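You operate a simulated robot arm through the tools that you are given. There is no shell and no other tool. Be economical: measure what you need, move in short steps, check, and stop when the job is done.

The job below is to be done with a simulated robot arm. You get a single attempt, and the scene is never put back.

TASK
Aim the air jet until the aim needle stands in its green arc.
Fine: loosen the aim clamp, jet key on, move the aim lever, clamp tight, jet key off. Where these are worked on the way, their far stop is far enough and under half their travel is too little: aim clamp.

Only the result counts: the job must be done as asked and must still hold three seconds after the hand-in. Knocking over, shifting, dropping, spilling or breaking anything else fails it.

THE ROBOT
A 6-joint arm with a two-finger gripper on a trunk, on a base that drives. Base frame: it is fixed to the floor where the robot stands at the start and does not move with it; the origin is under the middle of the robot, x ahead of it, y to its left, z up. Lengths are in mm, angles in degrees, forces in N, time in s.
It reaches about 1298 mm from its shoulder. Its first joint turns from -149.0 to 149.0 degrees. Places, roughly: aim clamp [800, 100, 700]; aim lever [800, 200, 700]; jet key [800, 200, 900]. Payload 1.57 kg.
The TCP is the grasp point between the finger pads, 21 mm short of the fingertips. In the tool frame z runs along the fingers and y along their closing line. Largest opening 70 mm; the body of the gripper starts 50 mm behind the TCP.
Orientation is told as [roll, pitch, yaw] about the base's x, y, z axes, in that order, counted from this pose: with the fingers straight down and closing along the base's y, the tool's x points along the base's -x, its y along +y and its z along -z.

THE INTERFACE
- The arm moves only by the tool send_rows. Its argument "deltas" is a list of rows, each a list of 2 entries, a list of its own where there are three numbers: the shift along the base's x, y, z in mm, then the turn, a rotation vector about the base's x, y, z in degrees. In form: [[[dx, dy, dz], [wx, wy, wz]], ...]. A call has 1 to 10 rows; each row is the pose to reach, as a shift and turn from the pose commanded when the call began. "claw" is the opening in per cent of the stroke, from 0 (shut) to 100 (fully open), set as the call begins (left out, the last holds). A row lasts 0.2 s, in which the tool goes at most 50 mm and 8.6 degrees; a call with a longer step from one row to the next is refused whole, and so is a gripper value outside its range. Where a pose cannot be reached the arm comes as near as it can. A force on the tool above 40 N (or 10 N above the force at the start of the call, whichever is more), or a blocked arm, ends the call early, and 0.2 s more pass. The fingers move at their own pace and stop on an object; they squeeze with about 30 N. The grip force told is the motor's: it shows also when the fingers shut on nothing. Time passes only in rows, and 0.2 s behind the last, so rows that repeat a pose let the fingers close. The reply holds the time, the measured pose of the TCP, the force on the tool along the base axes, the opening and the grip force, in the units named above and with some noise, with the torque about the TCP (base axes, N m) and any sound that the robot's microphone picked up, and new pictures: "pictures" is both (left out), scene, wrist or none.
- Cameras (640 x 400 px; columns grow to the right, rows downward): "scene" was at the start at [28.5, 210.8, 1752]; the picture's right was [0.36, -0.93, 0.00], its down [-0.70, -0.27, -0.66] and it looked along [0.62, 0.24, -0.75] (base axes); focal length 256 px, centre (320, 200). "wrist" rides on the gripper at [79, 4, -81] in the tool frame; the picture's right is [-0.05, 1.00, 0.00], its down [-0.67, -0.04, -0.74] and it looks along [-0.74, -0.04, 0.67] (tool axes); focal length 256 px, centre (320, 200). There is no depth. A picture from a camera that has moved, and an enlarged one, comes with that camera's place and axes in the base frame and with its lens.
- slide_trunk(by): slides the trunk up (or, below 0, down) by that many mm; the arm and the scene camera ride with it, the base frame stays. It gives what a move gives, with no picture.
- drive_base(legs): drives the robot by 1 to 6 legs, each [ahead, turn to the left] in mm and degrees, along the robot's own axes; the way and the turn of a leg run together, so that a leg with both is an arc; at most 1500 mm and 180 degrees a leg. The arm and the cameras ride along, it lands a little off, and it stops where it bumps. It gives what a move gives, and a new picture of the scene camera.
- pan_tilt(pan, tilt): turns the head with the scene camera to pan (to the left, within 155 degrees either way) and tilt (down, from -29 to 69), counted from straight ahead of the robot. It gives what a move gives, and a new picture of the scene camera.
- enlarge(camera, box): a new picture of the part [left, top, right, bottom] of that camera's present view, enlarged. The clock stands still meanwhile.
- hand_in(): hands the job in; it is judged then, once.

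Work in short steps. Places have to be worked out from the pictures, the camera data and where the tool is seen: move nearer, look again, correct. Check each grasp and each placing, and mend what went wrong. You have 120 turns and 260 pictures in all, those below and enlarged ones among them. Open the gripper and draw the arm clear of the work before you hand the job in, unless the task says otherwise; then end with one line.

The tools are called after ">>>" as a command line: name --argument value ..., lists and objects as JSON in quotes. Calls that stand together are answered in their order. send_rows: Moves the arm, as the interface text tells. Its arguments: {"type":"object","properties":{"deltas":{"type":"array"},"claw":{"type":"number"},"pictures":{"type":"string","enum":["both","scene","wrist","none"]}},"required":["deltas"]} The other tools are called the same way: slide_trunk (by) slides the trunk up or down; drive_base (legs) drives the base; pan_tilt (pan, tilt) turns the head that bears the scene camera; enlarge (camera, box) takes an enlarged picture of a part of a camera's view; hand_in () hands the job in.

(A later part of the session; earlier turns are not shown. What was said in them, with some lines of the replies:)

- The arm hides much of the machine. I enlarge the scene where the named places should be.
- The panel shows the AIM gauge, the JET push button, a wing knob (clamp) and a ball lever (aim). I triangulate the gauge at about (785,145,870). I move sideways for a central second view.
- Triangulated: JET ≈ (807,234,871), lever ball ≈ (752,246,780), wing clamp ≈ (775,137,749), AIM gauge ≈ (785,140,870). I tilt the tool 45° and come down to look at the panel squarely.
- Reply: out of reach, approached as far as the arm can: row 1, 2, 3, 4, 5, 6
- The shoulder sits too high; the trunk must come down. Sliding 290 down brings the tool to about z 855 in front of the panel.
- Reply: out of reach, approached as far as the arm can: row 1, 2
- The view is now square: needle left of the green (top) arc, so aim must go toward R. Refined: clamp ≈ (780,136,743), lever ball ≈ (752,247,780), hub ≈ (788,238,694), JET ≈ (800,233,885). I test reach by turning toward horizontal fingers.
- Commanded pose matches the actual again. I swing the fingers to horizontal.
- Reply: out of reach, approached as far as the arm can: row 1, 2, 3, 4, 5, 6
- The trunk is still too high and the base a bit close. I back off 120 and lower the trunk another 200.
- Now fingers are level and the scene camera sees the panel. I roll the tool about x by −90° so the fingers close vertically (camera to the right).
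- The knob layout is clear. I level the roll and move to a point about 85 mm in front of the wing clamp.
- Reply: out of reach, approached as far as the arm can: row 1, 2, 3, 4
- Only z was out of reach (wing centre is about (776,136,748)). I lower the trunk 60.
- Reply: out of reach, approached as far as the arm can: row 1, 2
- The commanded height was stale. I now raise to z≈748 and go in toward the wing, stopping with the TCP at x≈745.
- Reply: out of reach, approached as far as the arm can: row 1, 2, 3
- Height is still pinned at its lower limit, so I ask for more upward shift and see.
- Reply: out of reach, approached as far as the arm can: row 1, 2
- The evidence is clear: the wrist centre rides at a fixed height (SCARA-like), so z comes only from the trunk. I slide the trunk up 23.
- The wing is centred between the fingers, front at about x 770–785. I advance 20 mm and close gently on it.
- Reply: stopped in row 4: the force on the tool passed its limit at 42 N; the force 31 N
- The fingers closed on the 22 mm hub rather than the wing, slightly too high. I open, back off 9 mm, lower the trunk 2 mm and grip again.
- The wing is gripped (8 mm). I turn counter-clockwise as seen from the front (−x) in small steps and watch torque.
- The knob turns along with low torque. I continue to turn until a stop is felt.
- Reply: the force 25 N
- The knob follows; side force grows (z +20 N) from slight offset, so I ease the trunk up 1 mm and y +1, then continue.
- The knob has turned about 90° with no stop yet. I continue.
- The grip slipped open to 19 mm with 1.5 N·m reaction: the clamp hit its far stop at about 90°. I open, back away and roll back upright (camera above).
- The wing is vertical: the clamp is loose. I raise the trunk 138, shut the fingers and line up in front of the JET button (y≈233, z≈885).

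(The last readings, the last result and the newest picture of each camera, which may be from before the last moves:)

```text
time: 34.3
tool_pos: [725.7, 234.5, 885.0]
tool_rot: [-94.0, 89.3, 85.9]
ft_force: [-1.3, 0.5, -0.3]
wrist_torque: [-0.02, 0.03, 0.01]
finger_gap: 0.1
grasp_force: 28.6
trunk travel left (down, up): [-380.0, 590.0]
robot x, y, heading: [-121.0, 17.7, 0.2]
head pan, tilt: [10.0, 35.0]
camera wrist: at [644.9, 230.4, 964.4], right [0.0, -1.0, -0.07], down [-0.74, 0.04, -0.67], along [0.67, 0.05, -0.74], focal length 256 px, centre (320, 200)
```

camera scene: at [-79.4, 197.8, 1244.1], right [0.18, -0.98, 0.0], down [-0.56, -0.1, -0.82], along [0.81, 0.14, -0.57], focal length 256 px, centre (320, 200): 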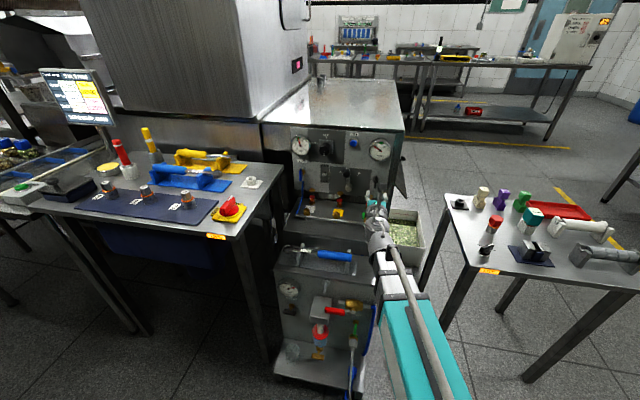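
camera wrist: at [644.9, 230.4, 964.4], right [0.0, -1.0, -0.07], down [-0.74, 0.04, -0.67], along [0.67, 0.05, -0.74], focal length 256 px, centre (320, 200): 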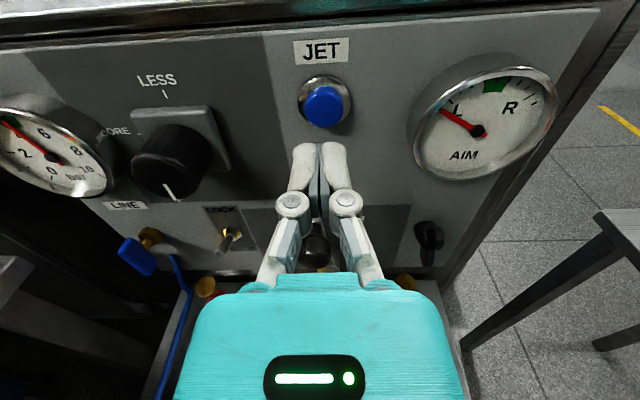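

The button lies straight ahead (front at x≈794, tips at 747). I press in small steps and withdraw.

>>> send_rows --deltas '[[[30, -1, 0], [0, 0, 0]], [[42, -1, 0], [0, 0, 0]], [[47, -1, 0], [0, 0, 0]], [[51, -1, 0], [0, 0, 0]]]'

>>> enlarge --camera "scene" --box '[280, 140, 420, 240]'

```text
time: 35.3
tool_pos: [774.4, 234.0, 886.3]
tool_rot: [-99.3, 89.2, 80.6]
ft_force: [-18.2, 0.6, -8.2]
wrist_torque: [0.01, 0.18, 0.0]
finger_gap: 6.1
grasp_force: 28.5
trunk travel left (down, up): [-380.0, 590.0]
robot x, y, heading: [-121.9, 17.7, -0.1]
head pan, tilt: [10.0, 35.0]
heard: click
camera scene: at [-80.4, 198.0, 1381.9], right [0.18, -0.98, 0.0], down [-0.56, -0.1, -0.82], along [0.81, 0.14, -0.57], focal length 256 px, centre (320, 200)
camera wrist: at [693.2, 229.2, 964.7], right [0.0, -1.0, -0.07], down [-0.74, 0.04, -0.67], along [0.67, 0.05, -0.74], focal length 256 px, centre (320, 200)
```

scene: 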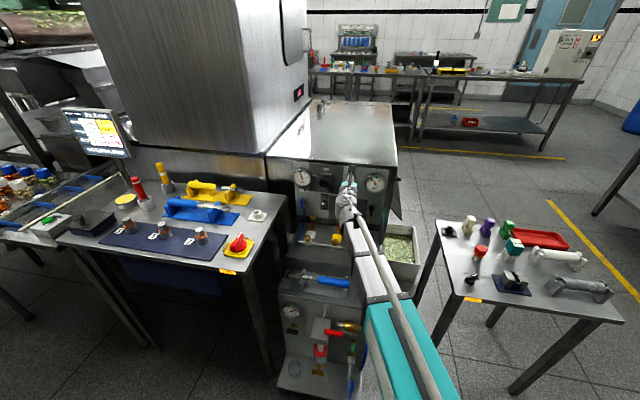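
wrist: 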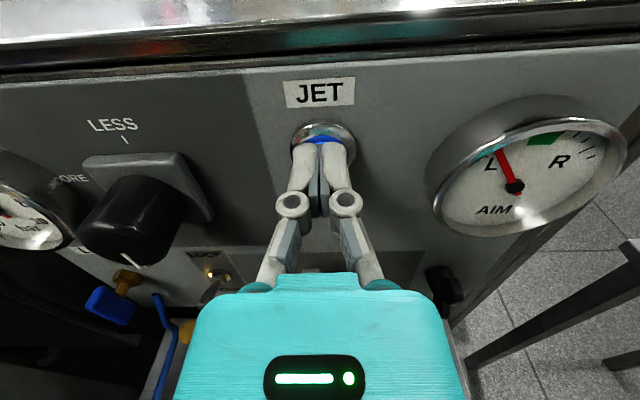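

```text
4.00 times, centred on (350, 190) of scene
camera zoom: at [-80.4, 198.0, 1381.9], right [0.18, -0.98, 0.0], down [-0.56, -0.1, -0.82], along [0.81, 0.14, -0.57], focal length 1026 px, centre (200, 240)
```

zoom: 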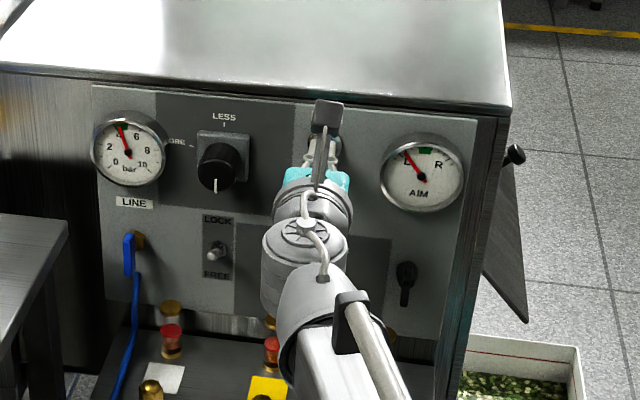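

Click heard and the needle has moved; the jet is on. I withdraw and check that the key stays on.

>>> send_rows --deltas '[[[-20, 0, 0], [0, 0, 0]], [[-60, 0, 0], [0, 0, 0]], [[-80, 0, 0], [0, 0, 0]]]' --pictures "wrist"

>>> enlarge --camera "scene" --box '[280, 140, 420, 240]'

```text
time: 36.1
tool_pos: [696.7, 233.2, 886.0]
tool_rot: [-101.5, 89.3, 78.4]
ft_force: [-0.4, 0.3, -0.3]
wrist_torque: [0.01, 0.05, -0.02]
finger_gap: 0.2
grasp_force: 28.4
trunk travel left (down, up): [-380.0, 590.0]
robot x, y, heading: [-118.5, 17.3, -0.0]
head pan, tilt: [10.0, 35.0]
camera wrist: at [615.7, 229.1, 964.4], right [0.0, -1.0, -0.07], down [-0.74, 0.04, -0.67], along [0.67, 0.05, -0.74], focal length 256 px, centre (320, 200)
```

wrist: 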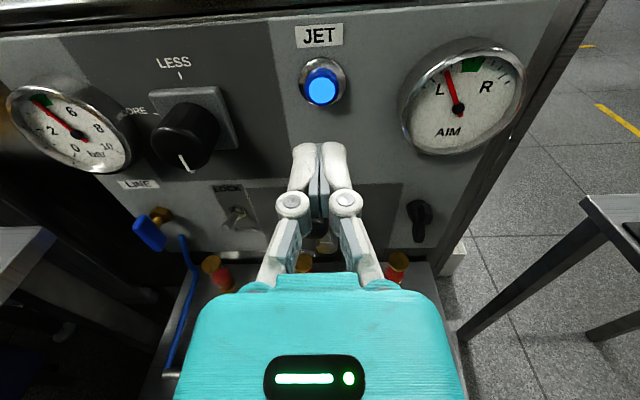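

```text
4.00 times, centred on (350, 190) of scene
camera zoom: at [-79.3, 197.8, 1382.1], right [0.18, -0.98, 0.0], down [-0.56, -0.1, -0.82], along [0.81, 0.14, -0.57], focal length 1026 px, centre (200, 240)
```

zoom: 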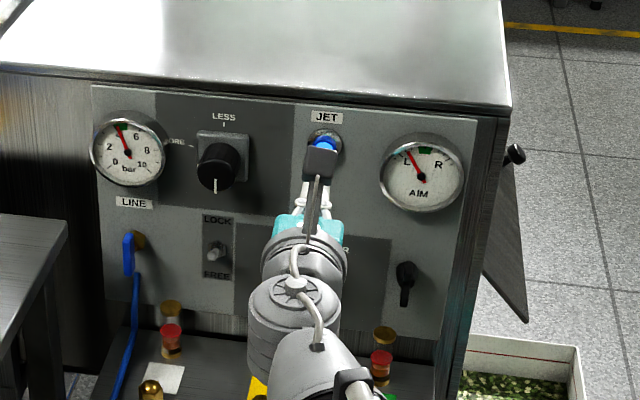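

JET is lit. I lower the trunk 106 to ball height, open the fingers and line up with the lever ball at y≈247.

>>> slide_trunk --by -106

>>> send_rows --deltas '[[[-15, 7, 0], [0, 0, 0]], [[-15, 14, 0], [0, 0, 0]], [[-15, 14, 0], [0, 0, 0]]]' --claw 75 --pictures "wrist"

>>> enlarge --camera "wrist" --box '[200, 0, 520, 200]'

```text
time: 37.5
tool_pos: [697.1, 233.1, 779.2]
tool_rot: [-101.7, 89.3, 78.2]
ft_force: [-0.2, 0.8, -0.2]
wrist_torque: [0.0, 0.02, -0.01]
finger_gap: 0.0
grasp_force: 28.7
trunk travel left (down, up): [-274.0, 696.0]
robot x, y, heading: [-122.0, 10.6, -0.0]
head pan, tilt: [10.0, 35.0]
```

```text
time: 38.3
tool_pos: [681.6, 248.1, 780.3]
tool_rot: [-103.5, 89.2, 76.6]
ft_force: [-0.1, 0.1, -0.3]
wrist_torque: [0.03, -0.02, 0.01]
finger_gap: 52.5
grasp_force: 0.1
trunk travel left (down, up): [-274.0, 696.0]
robot x, y, heading: [-121.2, 10.5, 0.0]
head pan, tilt: [10.0, 35.0]
camera wrist: at [600.3, 243.3, 858.5], right [0.0, -1.0, -0.07], down [-0.74, 0.04, -0.67], along [0.67, 0.05, -0.74], focal length 256 px, centre (320, 200)
```

wrist: 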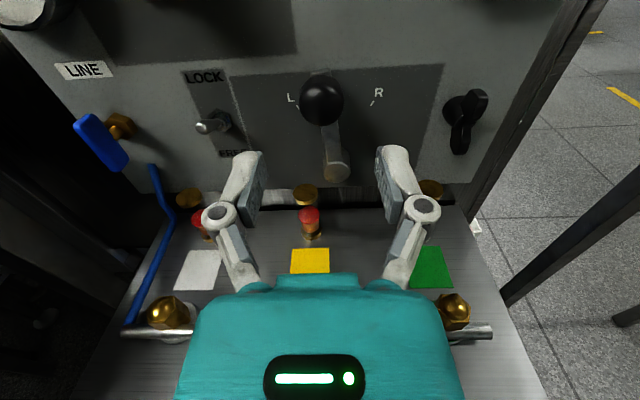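

```text
2.00 times, centred on (360, 100) of wrist
camera zoom: at [600.3, 243.3, 858.5], right [0.0, -1.0, -0.07], down [-0.74, 0.04, -0.67], along [0.67, 0.05, -0.74], focal length 512 px, centre (240, 400)
```

zoom: 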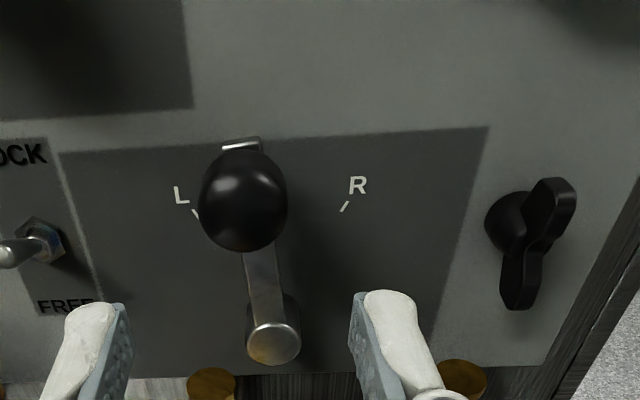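

Ball confirmed at (752,248,782). I advance 70 mm so the fingers straddle it.

>>> send_rows --deltas '[[[30, 0, 0], [0, 0, 0]], [[55, 0, 0], [0, 0, 0]], [[70, 0, 0], [0, 0, 0]]]' --pictures "wrist"

>>> send_rows --deltas '[[[0, 0, 0], [0, 0, 0]], [[0, 0, 0], [0, 0, 0]], [[0, 0, 0], [0, 0, 0]]]' --claw 0 --pictures "wrist"

>>> enlarge --camera "scene" --box '[280, 120, 420, 220]'

```text
time: 39.1
tool_pos: [752.5, 248.5, 780.6]
tool_rot: [-105.3, 89.2, 74.7]
ft_force: [0.3, -0.1, 0.3]
wrist_torque: [-0.03, 0.05, -0.03]
finger_gap: 52.6
grasp_force: 0.1
trunk travel left (down, up): [-274.0, 696.0]
robot x, y, heading: [-121.7, 15.5, 0.1]
head pan, tilt: [10.0, 35.0]
camera wrist: at [670.2, 243.3, 858.6], right [0.0, -1.0, -0.07], down [-0.74, 0.04, -0.67], along [0.67, 0.05, -0.74], focal length 256 px, centre (320, 200)
```

wrist: 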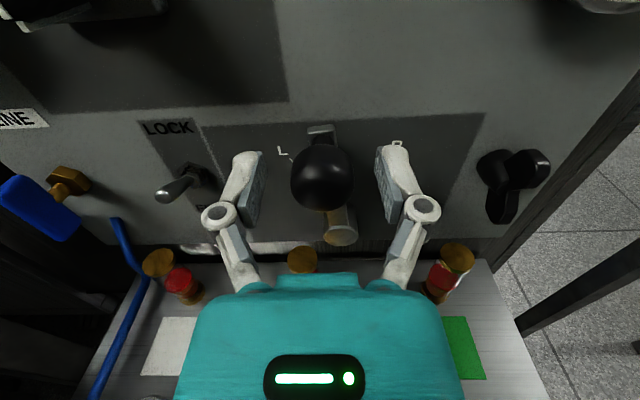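

```text
time: 39.9
tool_pos: [751.0, 247.0, 780.8]
tool_rot: [-105.5, 89.2, 74.3]
ft_force: [-2.6, -0.4, -1.0]
wrist_torque: [0.0, -0.03, -0.02]
finger_gap: 27.1
grasp_force: 32.3
trunk travel left (down, up): [-274.0, 696.0]
robot x, y, heading: [-119.6, 15.5, 0.2]
head pan, tilt: [10.0, 35.0]
camera wrist: at [669.8, 243.3, 858.6], right [0.0, -1.0, -0.07], down [-0.74, 0.04, -0.67], along [0.67, 0.05, -0.74], focal length 256 px, centre (320, 200)
```

wrist: 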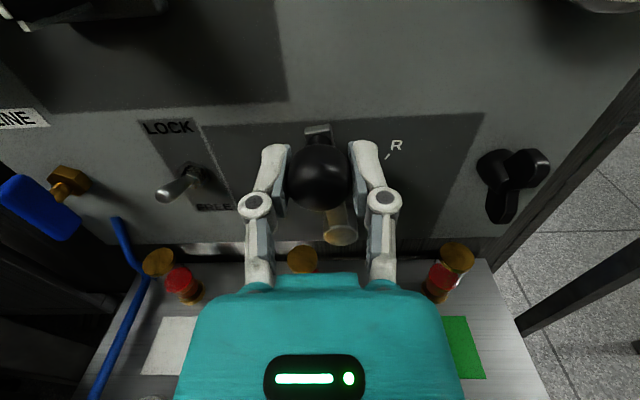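

```text
4.00 times, centred on (350, 170) of scene
camera zoom: at [-79.5, 197.8, 1276.0], right [0.18, -0.98, 0.0], down [-0.56, -0.1, -0.82], along [0.81, 0.14, -0.57], focal length 1026 px, centre (200, 320)
```

zoom: 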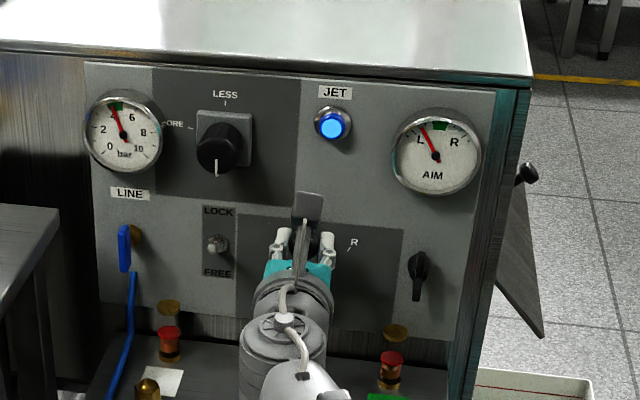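

The ball is gripped (27 mm). I move 6 mm toward R (−y) and read the needle.

>>> send_rows --deltas '[[[0, -3, 0], [0, 0, 0]], [[0, -6, 0], [0, 0, 0]], [[0, -6, 0], [0, 0, 0]]]' --pictures "none"

>>> enlarge --camera "scene" --box '[360, 130, 410, 175]'

```text
time: 40.7
tool_pos: [750.2, 242.0, 780.0]
tool_rot: [-106.2, 89.3, 73.8]
ft_force: [-3.4, 5.4, 4.1]
wrist_torque: [0.43, -0.04, 0.21]
finger_gap: 27.5
grasp_force: 31.8
trunk travel left (down, up): [-274.0, 696.0]
robot x, y, heading: [-118.5, 12.7, 0.1]
head pan, tilt: [10.0, 35.0]
```

```text
8.89 times, centred on (385, 152) of scene
camera zoom: at [-80.1, 198.1, 1276.1], right [0.18, -0.98, 0.0], down [-0.56, -0.1, -0.82], along [0.81, 0.14, -0.57], focal length 2279 px, centre (-258, 622)
```

zoom: 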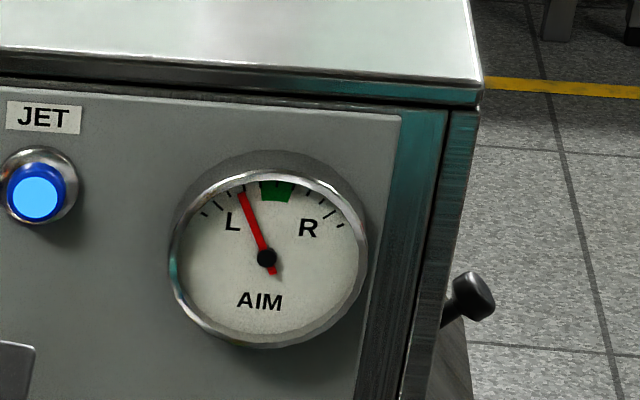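

Needle about 30° short of the green centre; the response is small so far. Another 6 mm.

>>> send_rows --deltas '[[[0, -3, 0], [0, 0, 0]], [[0, -6, 0], [0, 0, 0]], [[0, -6, 0], [0, 0, 0]], [[0, -6, 0], [0, 0, 0]]]' --pictures "wrist"

>>> enlarge --camera "scene" --box '[360, 130, 410, 175]'

```text
time: 41.7
tool_pos: [750.7, 236.7, 780.1]
tool_rot: [-106.7, 89.3, 73.3]
ft_force: [-6.2, 4.1, 1.4]
wrist_torque: [0.25, 0.0, 0.13]
finger_gap: 27.4
grasp_force: 32.4
trunk travel left (down, up): [-274.0, 696.0]
robot x, y, heading: [-120.3, 12.9, 0.1]
head pan, tilt: [10.0, 35.0]
camera wrist: at [669.9, 231.8, 858.8], right [0.0, -1.0, -0.07], down [-0.74, 0.04, -0.67], along [0.67, 0.05, -0.74], focal length 256 px, centre (320, 200)
```

wrist: 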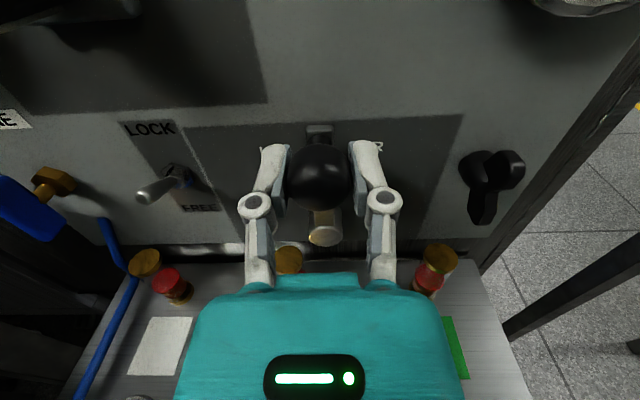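

```text
8.89 times, centred on (385, 152) of scene
camera zoom: at [-80.0, 198.1, 1276.0], right [0.18, -0.98, 0.0], down [-0.56, -0.1, -0.82], along [0.81, 0.14, -0.57], focal length 2279 px, centre (-258, 622)
```

zoom: 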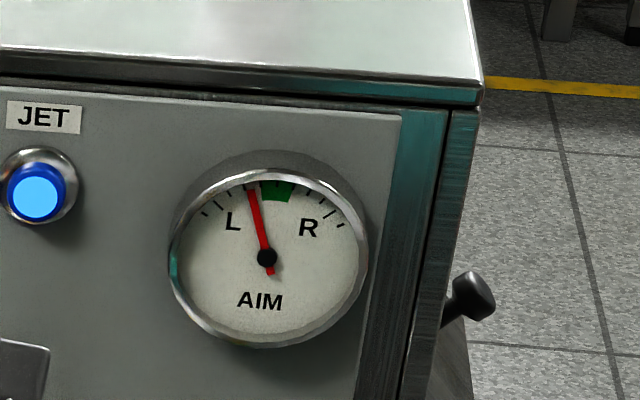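

About 1.5° of needle per mm; roughly 14 mm remain. I move 10 mm.

>>> send_rows --deltas '[[[0, -4, 0], [0, 0, 0]], [[0, -8, 0], [0, 0, 0]], [[0, -10, 0], [0, 0, 0]], [[0, -10, 0], [0, 0, 0]], [[0, -10, 0], [0, 0, 0]]]' --pictures "none"

>>> enlarge --camera "scene" --box '[360, 130, 410, 175]'

```text
time: 42.9
tool_pos: [752.2, 225.7, 779.6]
tool_rot: [-107.5, 89.3, 72.3]
ft_force: [-16.1, 2.5, -5.8]
wrist_torque: [0.06, 0.07, 0.04]
finger_gap: 27.2
grasp_force: 32.1
trunk travel left (down, up): [-274.0, 696.0]
robot x, y, heading: [-118.8, 11.2, 0.2]
head pan, tilt: [10.0, 35.0]
```

```text
8.89 times, centred on (385, 152) of scene
camera zoom: at [-80.2, 198.1, 1276.0], right [0.18, -0.98, 0.0], down [-0.56, -0.1, -0.82], along [0.81, 0.14, -0.57], focal length 2279 px, centre (-258, 622)
```

zoom: 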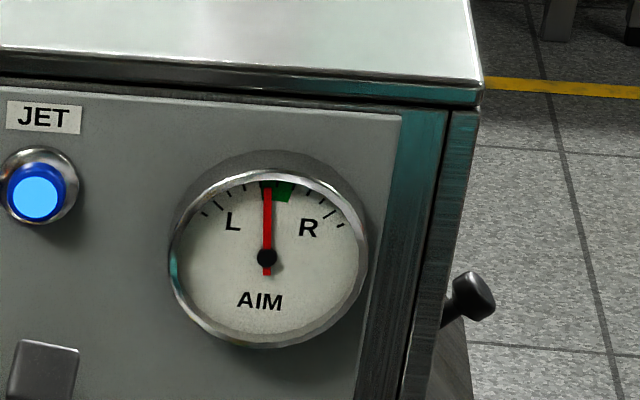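

In the arc's left part; about 6 mm more to the centre.

>>> send_rows --deltas '[[[-1, -3, 0], [0, 0, 0]], [[-1, -6, 0], [0, 0, 0]], [[-1, -6, 0], [0, 0, 0]], [[-1, -6, 0], [0, 0, 0]]]' --pictures "none"

>>> enlarge --camera "scene" --box '[360, 130, 410, 175]'

```text
time: 43.9
tool_pos: [752.4, 219.3, 780.1]
tool_rot: [-105.1, 89.3, 74.8]
ft_force: [-13.2, 1.6, -5.9]
wrist_torque: [0.05, 0.05, 0.06]
finger_gap: 27.0
grasp_force: 31.6
trunk travel left (down, up): [-274.0, 696.0]
robot x, y, heading: [-121.2, 15.0, 0.3]
head pan, tilt: [10.0, 35.0]
```

```text
8.89 times, centred on (385, 152) of scene
camera zoom: at [-79.9, 198.1, 1276.0], right [0.18, -0.98, 0.0], down [-0.56, -0.1, -0.82], along [0.81, 0.14, -0.57], focal length 2279 px, centre (-258, 622)
```

zoom: 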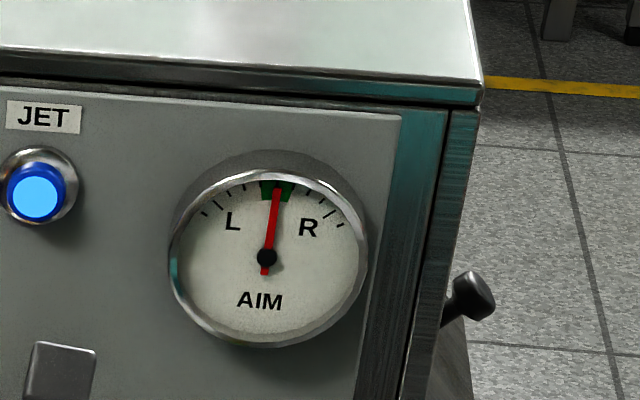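

The needle stands at the arc's centre. I open and draw straight back, then check it holds.

>>> send_rows --deltas '[[[0, 0, 0], [0, 0, 0]], [[0, 0, 0], [0, 0, 0]], [[-30, 0, 0], [0, 0, 0]], [[-75, 0, 0], [0, 0, 0]]]' --claw 75 --pictures "wrist"

>>> enlarge --camera "scene" --box '[360, 130, 410, 175]'

```text
time: 44.9
tool_pos: [676.1, 219.8, 779.9]
tool_rot: [-102.7, 89.3, 77.2]
ft_force: [0.7, 0.2, -0.5]
wrist_torque: [0.03, -0.01, 0.0]
finger_gap: 52.7
grasp_force: 0.1
trunk travel left (down, up): [-274.0, 696.0]
robot x, y, heading: [-120.9, 14.1, 0.0]
head pan, tilt: [10.0, 35.0]
camera wrist: at [594.1, 215.1, 858.3], right [0.0, -1.0, -0.07], down [-0.74, 0.04, -0.67], along [0.67, 0.05, -0.74], focal length 256 px, centre (320, 200)
```

wrist: 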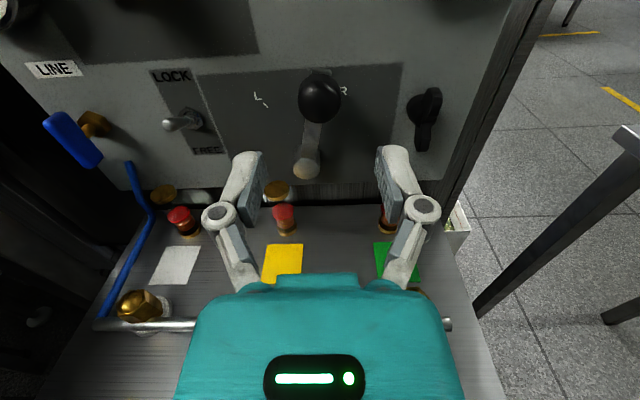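

```text
8.89 times, centred on (385, 152) of scene
camera zoom: at [-79.0, 197.8, 1276.0], right [0.18, -0.98, 0.0], down [-0.56, -0.1, -0.82], along [0.81, 0.14, -0.57], focal length 2279 px, centre (-258, 622)
```

zoom: 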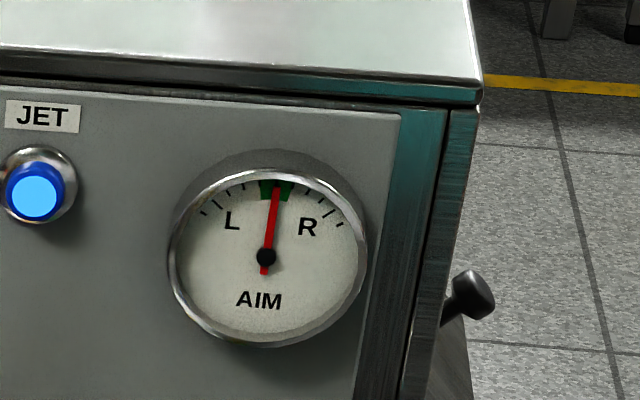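

The aim holds. Next I lower the trunk to the clamp height and line up in front of the (vertical) wing at y≈136.

>>> slide_trunk --by -33.5

>>> send_rows --deltas '[[[0, -28, 0], [0, 0, 0]], [[0, -56, 0], [0, 0, 0]], [[20, -83, 0], [0, 0, 0]], [[50, -83, 0], [0, 0, 0]]]' --claw 60 --pictures "wrist"

>>> enlarge --camera "wrist" --box '[200, 50, 440, 200]'

```text
time: 45.7
tool_pos: [675.6, 218.9, 746.7]
tool_rot: [-103.7, 89.2, 76.1]
ft_force: [-0.2, 0.3, -0.2]
wrist_torque: [-0.01, 0.02, 0.03]
finger_gap: 52.3
grasp_force: 0.0
trunk travel left (down, up): [-241.0, 729.0]
robot x, y, heading: [-124.5, 14.9, 0.1]
head pan, tilt: [10.0, 35.0]
```

```text
time: 46.7
tool_pos: [725.6, 134.5, 747.5]
tool_rot: [-110.1, 89.1, 70.0]
ft_force: [-1.0, 0.4, 0.0]
wrist_torque: [0.0, 0.01, -0.01]
finger_gap: 42.1
grasp_force: 0.1
trunk travel left (down, up): [-241.0, 729.0]
robot x, y, heading: [-121.0, 7.5, 0.6]
head pan, tilt: [10.0, 35.0]
camera wrist: at [644.0, 131.8, 825.3], right [0.0, -1.0, -0.07], down [-0.74, 0.04, -0.67], along [0.67, 0.05, -0.74], focal length 256 px, centre (320, 200)
```

wrist: 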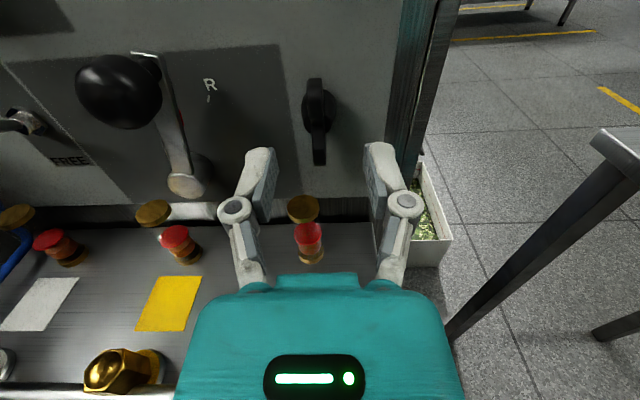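

```text
2.67 times, centred on (320, 125) of wrist
camera zoom: at [644.0, 131.8, 825.3], right [0.0, -1.0, -0.07], down [-0.74, 0.04, -0.67], along [0.67, 0.05, -0.74], focal length 683 px, centre (320, 400)
```

zoom: 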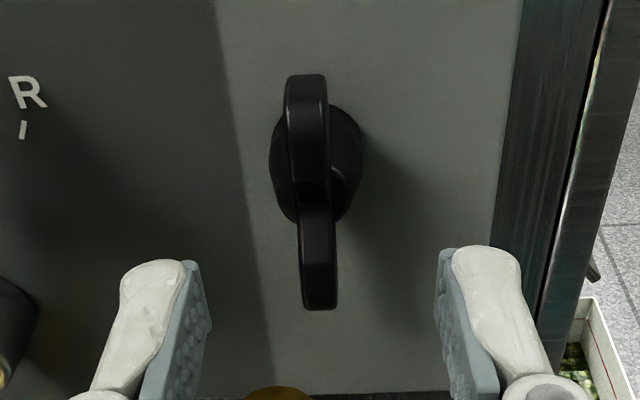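

The wing sits about 2.5 mm to the left. I correct, advance 30 mm and close on it.

>>> send_rows --deltas '[[[10, 2.5, 0], [0, 0, 0]], [[30, 2.5, 0], [0, 0, 0]]]' --pictures "none"

>>> send_rows --deltas '[[[0, 0, 0], [0, 0, 0]], [[0, 0, 0], [0, 0, 0]], [[0, 0, 0], [0, 0, 0]]]' --claw 0 --pictures "wrist"

```text
time: 47.3
tool_pos: [757.1, 138.2, 746.9]
tool_rot: [-107.7, 89.2, 72.2]
ft_force: [-1.0, 0.3, -0.2]
wrist_torque: [-0.02, 0.01, -0.01]
finger_gap: 42.1
grasp_force: 0.0
trunk travel left (down, up): [-241.0, 729.0]
robot x, y, heading: [-122.0, 14.2, 0.3]
head pan, tilt: [10.0, 35.0]
```

```text
time: 48.1
tool_pos: [755.8, 137.9, 747.8]
tool_rot: [-106.5, 89.2, 73.3]
ft_force: [-1.1, -11.4, -1.8]
wrist_torque: [-0.02, -0.17, -0.26]
finger_gap: 8.3
grasp_force: 32.3
trunk travel left (down, up): [-241.0, 729.0]
robot x, y, heading: [-121.4, 15.8, -0.0]
head pan, tilt: [10.0, 35.0]
camera wrist: at [674.6, 133.4, 825.1], right [0.0, -1.0, -0.07], down [-0.74, 0.05, -0.67], along [0.67, 0.05, -0.74], focal length 256 px, centre (320, 200)
```

wrist: 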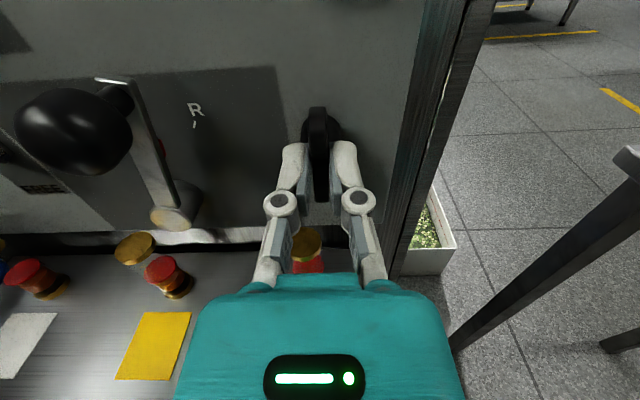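

Wing gripped again. I turn clockwise (+x) 50°, then check.

>>> send_rows --deltas '[[[0, 0, 0], [5, 0, 0]], [[0, 0, 0], [10, 0, 0]], [[0, 0, 0], [15, 0, 0]], [[0, 0, 0], [20, 0, 0]], [[0, 0, 0], [25, 0, 0]], [[0, 0, 0], [30, 0, 0]], [[0, 0, 0], [35, 0, 0]], [[0, 0, 0], [40, 0, 0]], [[0, 0, 0], [45, 0, 0]], [[0, 0, 0], [50, 0, 0]]]' --pictures "wrist"

```text
time: 50.3
tool_pos: [756.0, 137.4, 746.3]
tool_rot: [-90.1, 39.1, 89.4]
ft_force: [-15.8, -25.2, -11.9]
wrist_torque: [-0.06, 0.01, -0.82]
finger_gap: 8.0
grasp_force: 31.7
trunk travel left (down, up): [-241.0, 729.0]
robot x, y, heading: [-121.8, 13.0, -0.1]
head pan, tilt: [10.0, 35.0]
camera wrist: at [674.4, 73.9, 792.3], right [0.0, -0.59, -0.81], down [-0.74, 0.55, -0.39], along [0.67, 0.6, -0.44], focal length 256 px, centre (320, 200)
```

wrist: 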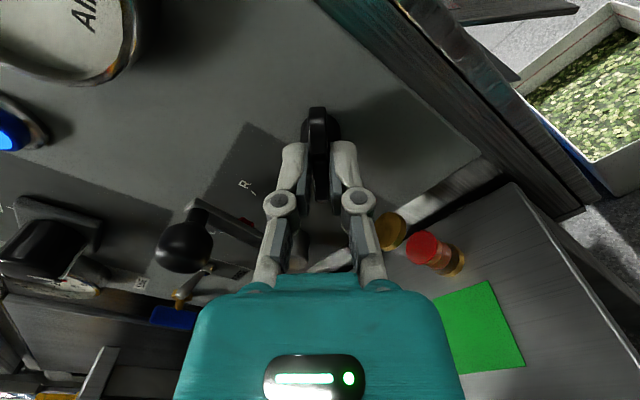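

Following well; side force −25 N in y, so I shift y −1.5 while continuing to turn another 50°, toward the tight stop.

>>> send_rows --deltas '[[[0, -1.5, 0], [2, 0, 0]], [[0, -1.5, 0], [7, 0, 0]], [[0, -1.5, 0], [12, 0, 0]], [[0, -1.5, 0], [17, 0, 0]], [[0, -1.5, 0], [22, 0, 0]], [[0, -1.5, 0], [27, 0, 0]], [[0, -1.5, 0], [32, 0, 0]], [[0, -1.5, 0], [37, 0, 0]], [[0, -1.5, 0], [42, 0, 0]], [[0, -1.5, 0], [47, 0, 0]]]' --pictures "wrist"

>>> enlarge --camera "scene" --box '[310, 110, 410, 190]'

```text
time: 52.5
tool_pos: [756.8, 135.5, 744.7]
tool_rot: [-90.0, -7.8, 89.7]
ft_force: [-10.2, -14.7, -15.3]
wrist_torque: [-0.65, 0.27, -0.53]
finger_gap: 9.9
grasp_force: 32.2
trunk travel left (down, up): [-241.0, 729.0]
robot x, y, heading: [-120.1, 14.4, -0.3]
head pan, tilt: [10.0, 35.0]
camera wrist: at [674.8, 60.0, 729.9], right [0.0, 0.19, -0.98], down [-0.74, 0.66, 0.13], along [0.67, 0.73, 0.14], focal length 256 px, centre (320, 200)
```

wrist: 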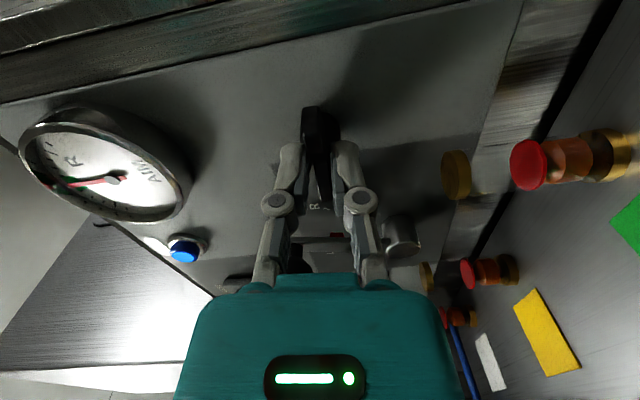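

```text
5.00 times, centred on (360, 150) of scene
camera zoom: at [-78.5, 197.1, 1242.6], right [0.18, -0.98, 0.0], down [-0.57, -0.1, -0.82], along [0.81, 0.14, -0.57], focal length 1282 px, centre (120, 450)
```

zoom: 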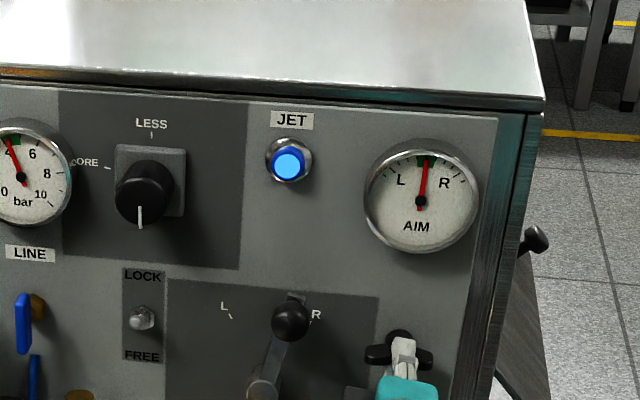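

The wing is back to horizontal and the gap began opening (9.9 mm), meaning the stop; I add a further 10° to seat it firmly.

>>> send_rows --deltas '[[[0, 0, 0], [5, 0, 0]], [[0, 0, 0], [10, 0, 0]], [[0, 0, 0], [10, 0, 0]]]' --pictures "wrist"

```text
time: 53.3
tool_pos: [758.0, 136.5, 745.6]
tool_rot: [-89.9, -17.7, 89.9]
ft_force: [-6.2, -9.0, -11.9]
wrist_torque: [-0.7, 0.18, -0.23]
finger_gap: 12.8
grasp_force: 32.1
trunk travel left (down, up): [-241.0, 729.0]
robot x, y, heading: [-121.7, 13.4, 0.1]
head pan, tilt: [10.0, 35.0]
camera wrist: at [674.9, 64.4, 716.6], right [0.0, 0.36, -0.93], down [-0.74, 0.62, 0.24], along [0.67, 0.69, 0.26], focal length 256 px, centre (320, 200)
```

wrist: 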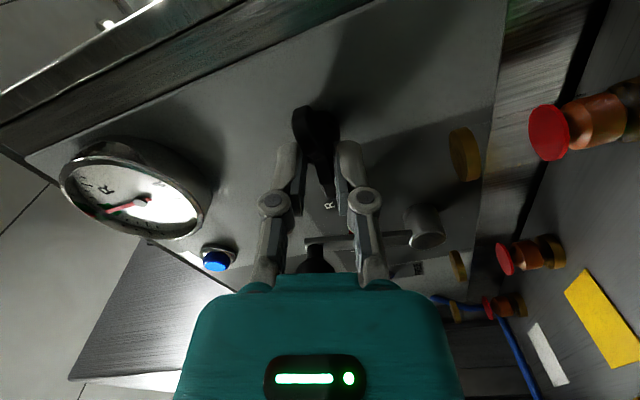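

It is hard against the stop. I open, back off, and roll back upright for the button.

>>> send_rows --deltas '[[[0, 0, 0], [0, 0, 0]], [[0, 0, 0], [0, 0, 0]], [[-30, 0, 0], [0, 0, 0]], [[-75, 0, 0], [0, 0, 0]], [[-80, 0, 0], [-8, 0, 0]], [[-80, 0, 0], [-16, 0, 0]], [[-80, 0, 0], [-18, 0, 0]]]' --claw 60 --pictures "wrist"

>>> enlarge --camera "scene" --box '[310, 110, 410, 200]'

```text
time: 54.9
tool_pos: [675.6, 138.2, 746.5]
tool_rot: [-90.2, 0.4, 89.8]
ft_force: [0.3, 0.3, -0.8]
wrist_torque: [0.0, -0.01, 0.04]
finger_gap: 42.2
grasp_force: 0.1
trunk travel left (down, up): [-241.0, 729.0]
robot x, y, heading: [-121.7, 11.4, 0.2]
head pan, tilt: [10.0, 35.0]
camera wrist: at [594.1, 60.0, 741.8], right [0.0, 0.05, -1.0], down [-0.74, 0.67, 0.03], along [0.67, 0.74, 0.04], focal length 256 px, centre (320, 200)
```

wrist: 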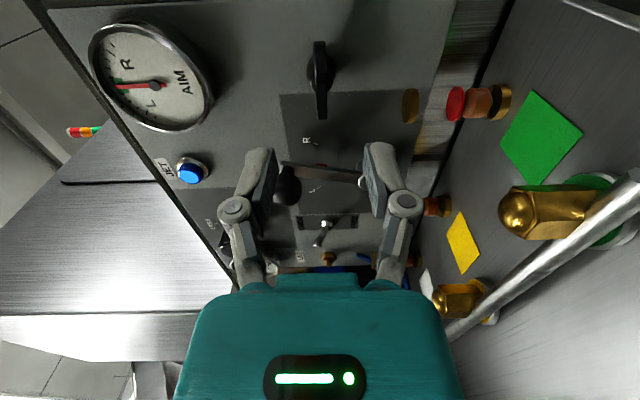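

```text
4.44 times, centred on (360, 155) of scene
camera zoom: at [-79.5, 197.8, 1242.6], right [0.18, -0.98, 0.0], down [-0.56, -0.1, -0.82], along [0.81, 0.14, -0.57], focal length 1140 px, centre (142, 400)
```

zoom: 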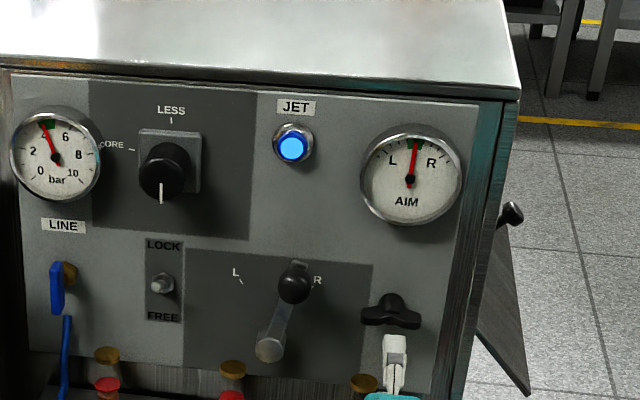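

Clamp tight, aim still centred. Now the jet key off: I raise the trunk 139, shut the fingers and line up at y≈233.

>>> slide_trunk --by 139

>>> send_rows --deltas '[[[0, 33, 0], [0, 0, 0]], [[0, 66, 0], [0, 0, 0]], [[20, 95, 0], [0, 0, 0]], [[50, 95, 0], [0, 0, 0]], [[80, 95, 0], [0, 0, 0]]]' --claw 0 --pictures "wrist"

```text
time: 56.6
tool_pos: [675.1, 137.7, 885.0]
tool_rot: [-90.1, 0.3, 89.7]
ft_force: [0.4, -0.4, 0.1]
wrist_torque: [0.03, 0.01, -0.01]
finger_gap: 41.8
grasp_force: 0.0
trunk travel left (down, up): [-380.0, 590.0]
robot x, y, heading: [-122.6, 17.2, 0.0]
head pan, tilt: [10.0, 35.0]
```

```text
time: 57.8
tool_pos: [755.9, 233.7, 884.7]
tool_rot: [-90.1, 0.2, 89.8]
ft_force: [-0.2, -0.4, 0.0]
wrist_torque: [0.0, 0.05, 0.01]
finger_gap: 0.1
grasp_force: 28.2
trunk travel left (down, up): [-380.0, 590.0]
robot x, y, heading: [-122.8, 11.1, 0.0]
head pan, tilt: [10.0, 35.0]
camera wrist: at [674.3, 155.9, 880.8], right [0.0, 0.05, -1.0], down [-0.74, 0.67, 0.03], along [0.67, 0.74, 0.04], focal length 256 px, centre (320, 200)
```

wrist: 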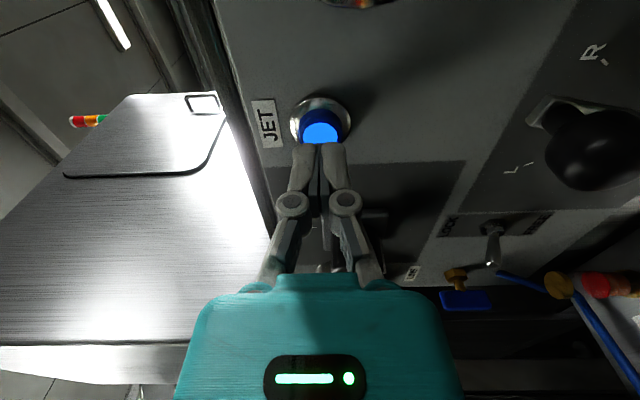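

Aligned with the lit button. I press in small steps and watch for the click.

>>> send_rows --deltas '[[[10, 0, 0], [0, 0, 0]], [[16, 0, 0], [0, 0, 0]], [[20, 0, 0], [0, 0, 0]]]' --pictures "none"

```text
time: 58.6
tool_pos: [774.3, 232.6, 885.0]
tool_rot: [-90.2, 0.3, 89.9]
ft_force: [-14.9, 2.4, -6.4]
wrist_torque: [0.04, 0.09, 0.04]
finger_gap: 6.1
grasp_force: 28.2
trunk travel left (down, up): [-380.0, 590.0]
robot x, y, heading: [-123.1, 11.5, -0.1]
head pan, tilt: [10.0, 35.0]
heard: click
```

Click heard. I draw well back with the gripper open and check lamp and needle.

>>> send_rows --deltas '[[[-30, 0, 0], [0, 0, 0]], [[-70, 0, 0], [0, 0, 0]], [[-110, -20, 0], [0, 0, 0]], [[-150, -60, 0], [0, 0, 0]], [[-180, -100, 0], [0, 0, 0]]]' --pictures "none"

>>> send_rows --deltas '[[[0, -40, 0], [0, 0, 0]], [[0, -80, 0], [0, 0, 0]], [[0, -120, 0], [0, 0, 0]], [[0, -120, 0], [0, 0, 0]]]' --claw 100

>>> enlarge --camera "scene" --box '[290, 140, 420, 230]'

```text
refused: row 4 steps farther than a row can; nothing moved
```

```text
time: 59.1
tool_pos: [777.4, 182.9, 885.3]
tool_rot: [-90.0, 0.2, 91.0]
ft_force: [0.0, -0.3, -0.2]
wrist_torque: [0.04, -0.02, -0.04]
finger_gap: 63.1
grasp_force: 0.2
trunk travel left (down, up): [-380.0, 590.0]
robot x, y, heading: [-119.2, 10.2, 0.1]
head pan, tilt: [10.0, 35.0]
stopped in row 2: the force on the tool passed its limit at 59 N (the readings are from after the stop); the commanded pose is now the measured one
camera scene: at [-79.1, 197.6, 1381.6], right [0.18, -0.98, 0.0], down [-0.56, -0.1, -0.82], along [0.81, 0.14, -0.57], focal length 256 px, centre (320, 200)
camera wrist: at [697.9, 103.2, 880.3], right [0.0, 0.05, -1.0], down [-0.76, 0.65, 0.03], along [0.65, 0.76, 0.04], focal length 256 px, centre (320, 200)
```

scene: 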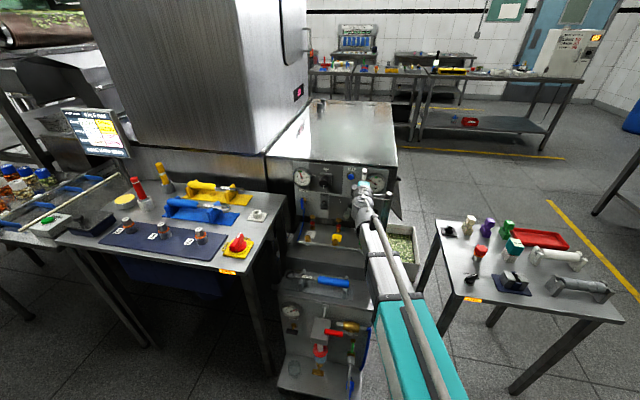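
wrist: 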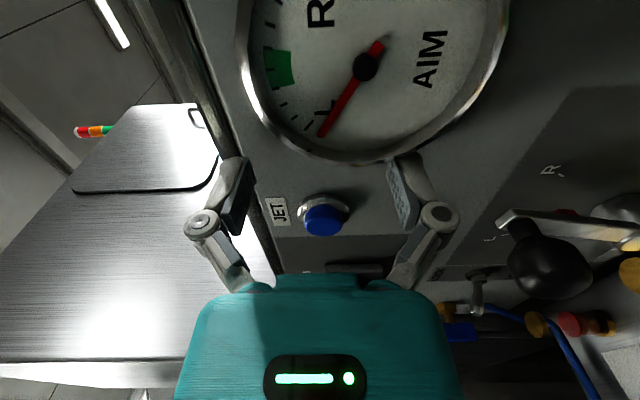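

```text
4.44 times, centred on (355, 185) of scene
camera zoom: at [-79.1, 197.6, 1381.6], right [0.18, -0.98, 0.0], down [-0.56, -0.1, -0.82], along [0.81, 0.14, -0.57], focal length 1140 px, centre (164, 267)
```

zoom: 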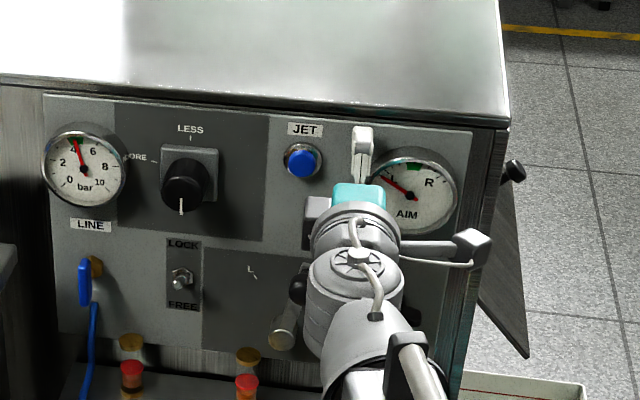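

My mistake: the retreat was refused and the following sideways move ran against the gauge rim before the force stop cut it off. The key is unlit (off) and the needle is back at its unlit rest position as at the start. I draw straight back now and inspect.

>>> send_rows --deltas '[[[-30, 0, 0], [0, 0, 0]], [[-70, 0, 0], [0, 0, 0]], [[-110, 0, 0], [0, 0, 0]]]' --pictures "wrist"

>>> enlarge --camera "scene" --box '[290, 140, 420, 230]'

```text
time: 59.9
tool_pos: [667.2, 183.6, 884.5]
tool_rot: [-89.9, 0.2, 90.9]
ft_force: [0.0, 0.3, 0.5]
wrist_torque: [0.01, 0.02, -0.01]
finger_gap: 69.9
grasp_force: 0.1
trunk travel left (down, up): [-380.0, 590.0]
robot x, y, heading: [-124.0, 13.5, -0.2]
head pan, tilt: [10.0, 35.0]
camera wrist: at [587.8, 103.4, 880.3], right [0.0, 0.05, -1.0], down [-0.76, 0.65, 0.03], along [0.65, 0.76, 0.04], focal length 256 px, centre (320, 200)
```

wrist: 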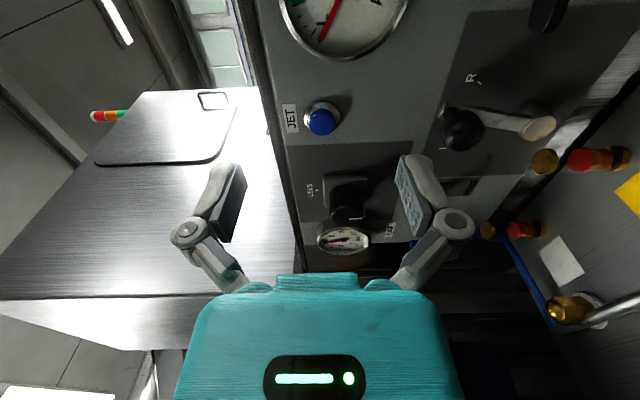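

```text
4.44 times, centred on (355, 185) of scene
camera zoom: at [-79.0, 197.8, 1381.6], right [0.18, -0.98, 0.0], down [-0.56, -0.1, -0.82], along [0.81, 0.14, -0.57], focal length 1140 px, centre (164, 267)
```

zoom: 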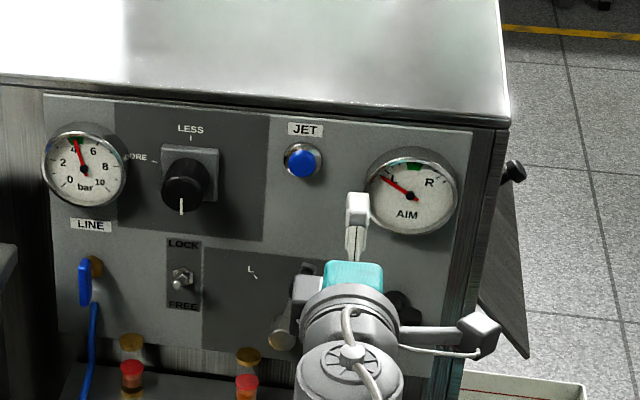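

The gauge looks undamaged. I draw further clear and confirm lever and clamp.

>>> send_rows --deltas '[[[-30, -30, 0], [0, 0, 0]], [[-50, -70, 0], [0, 0, 0]], [[-60, -115, 0], [0, 0, 0]], [[-60, -160, 0], [0, 0, 0]], [[-60, -160, 0], [0, 0, 0]]]' --pictures "none"

>>> enlarge --camera "scene" --box '[290, 140, 420, 230]'

```text
time: 61.1
tool_pos: [605.5, 22.2, 884.3]
tool_rot: [-90.0, 0.2, 91.0]
ft_force: [0.5, -0.2, -0.6]
wrist_torque: [0.01, 0.01, 0.01]
finger_gap: 69.8
grasp_force: 0.1
trunk travel left (down, up): [-380.0, 590.0]
robot x, y, heading: [-118.2, 14.9, -0.0]
head pan, tilt: [10.0, 35.0]
```

```text
4.44 times, centred on (355, 185) of scene
camera zoom: at [-79.4, 197.8, 1381.6], right [0.18, -0.98, 0.0], down [-0.56, -0.1, -0.82], along [0.81, 0.14, -0.57], focal length 1140 px, centre (164, 267)
```

zoom: 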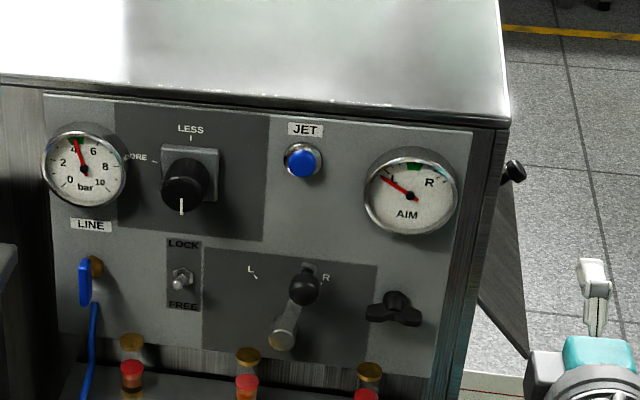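

The lever keeps its new setting, the clamp is back to tight, the key is off, and the arm is clear. I hand the job in.

>>> hand_in

```text
The job is handed in.
```

The job is handed in. With the jet on, I set the aim needle to the middle of its green arc; it stayed there after I tightened the clamp against its stop, and then I turned the jet key off. With the jet off, the needle rests on the L side as it did at the start, so it doesn't show the aim now, and I didn't switch the jet back on to recheck. While drawing back, the gripper bumped the AIM gauge rim (59 N, stopped by the force limit); the gauge looks undamaged and the lever and clamp didn't move.
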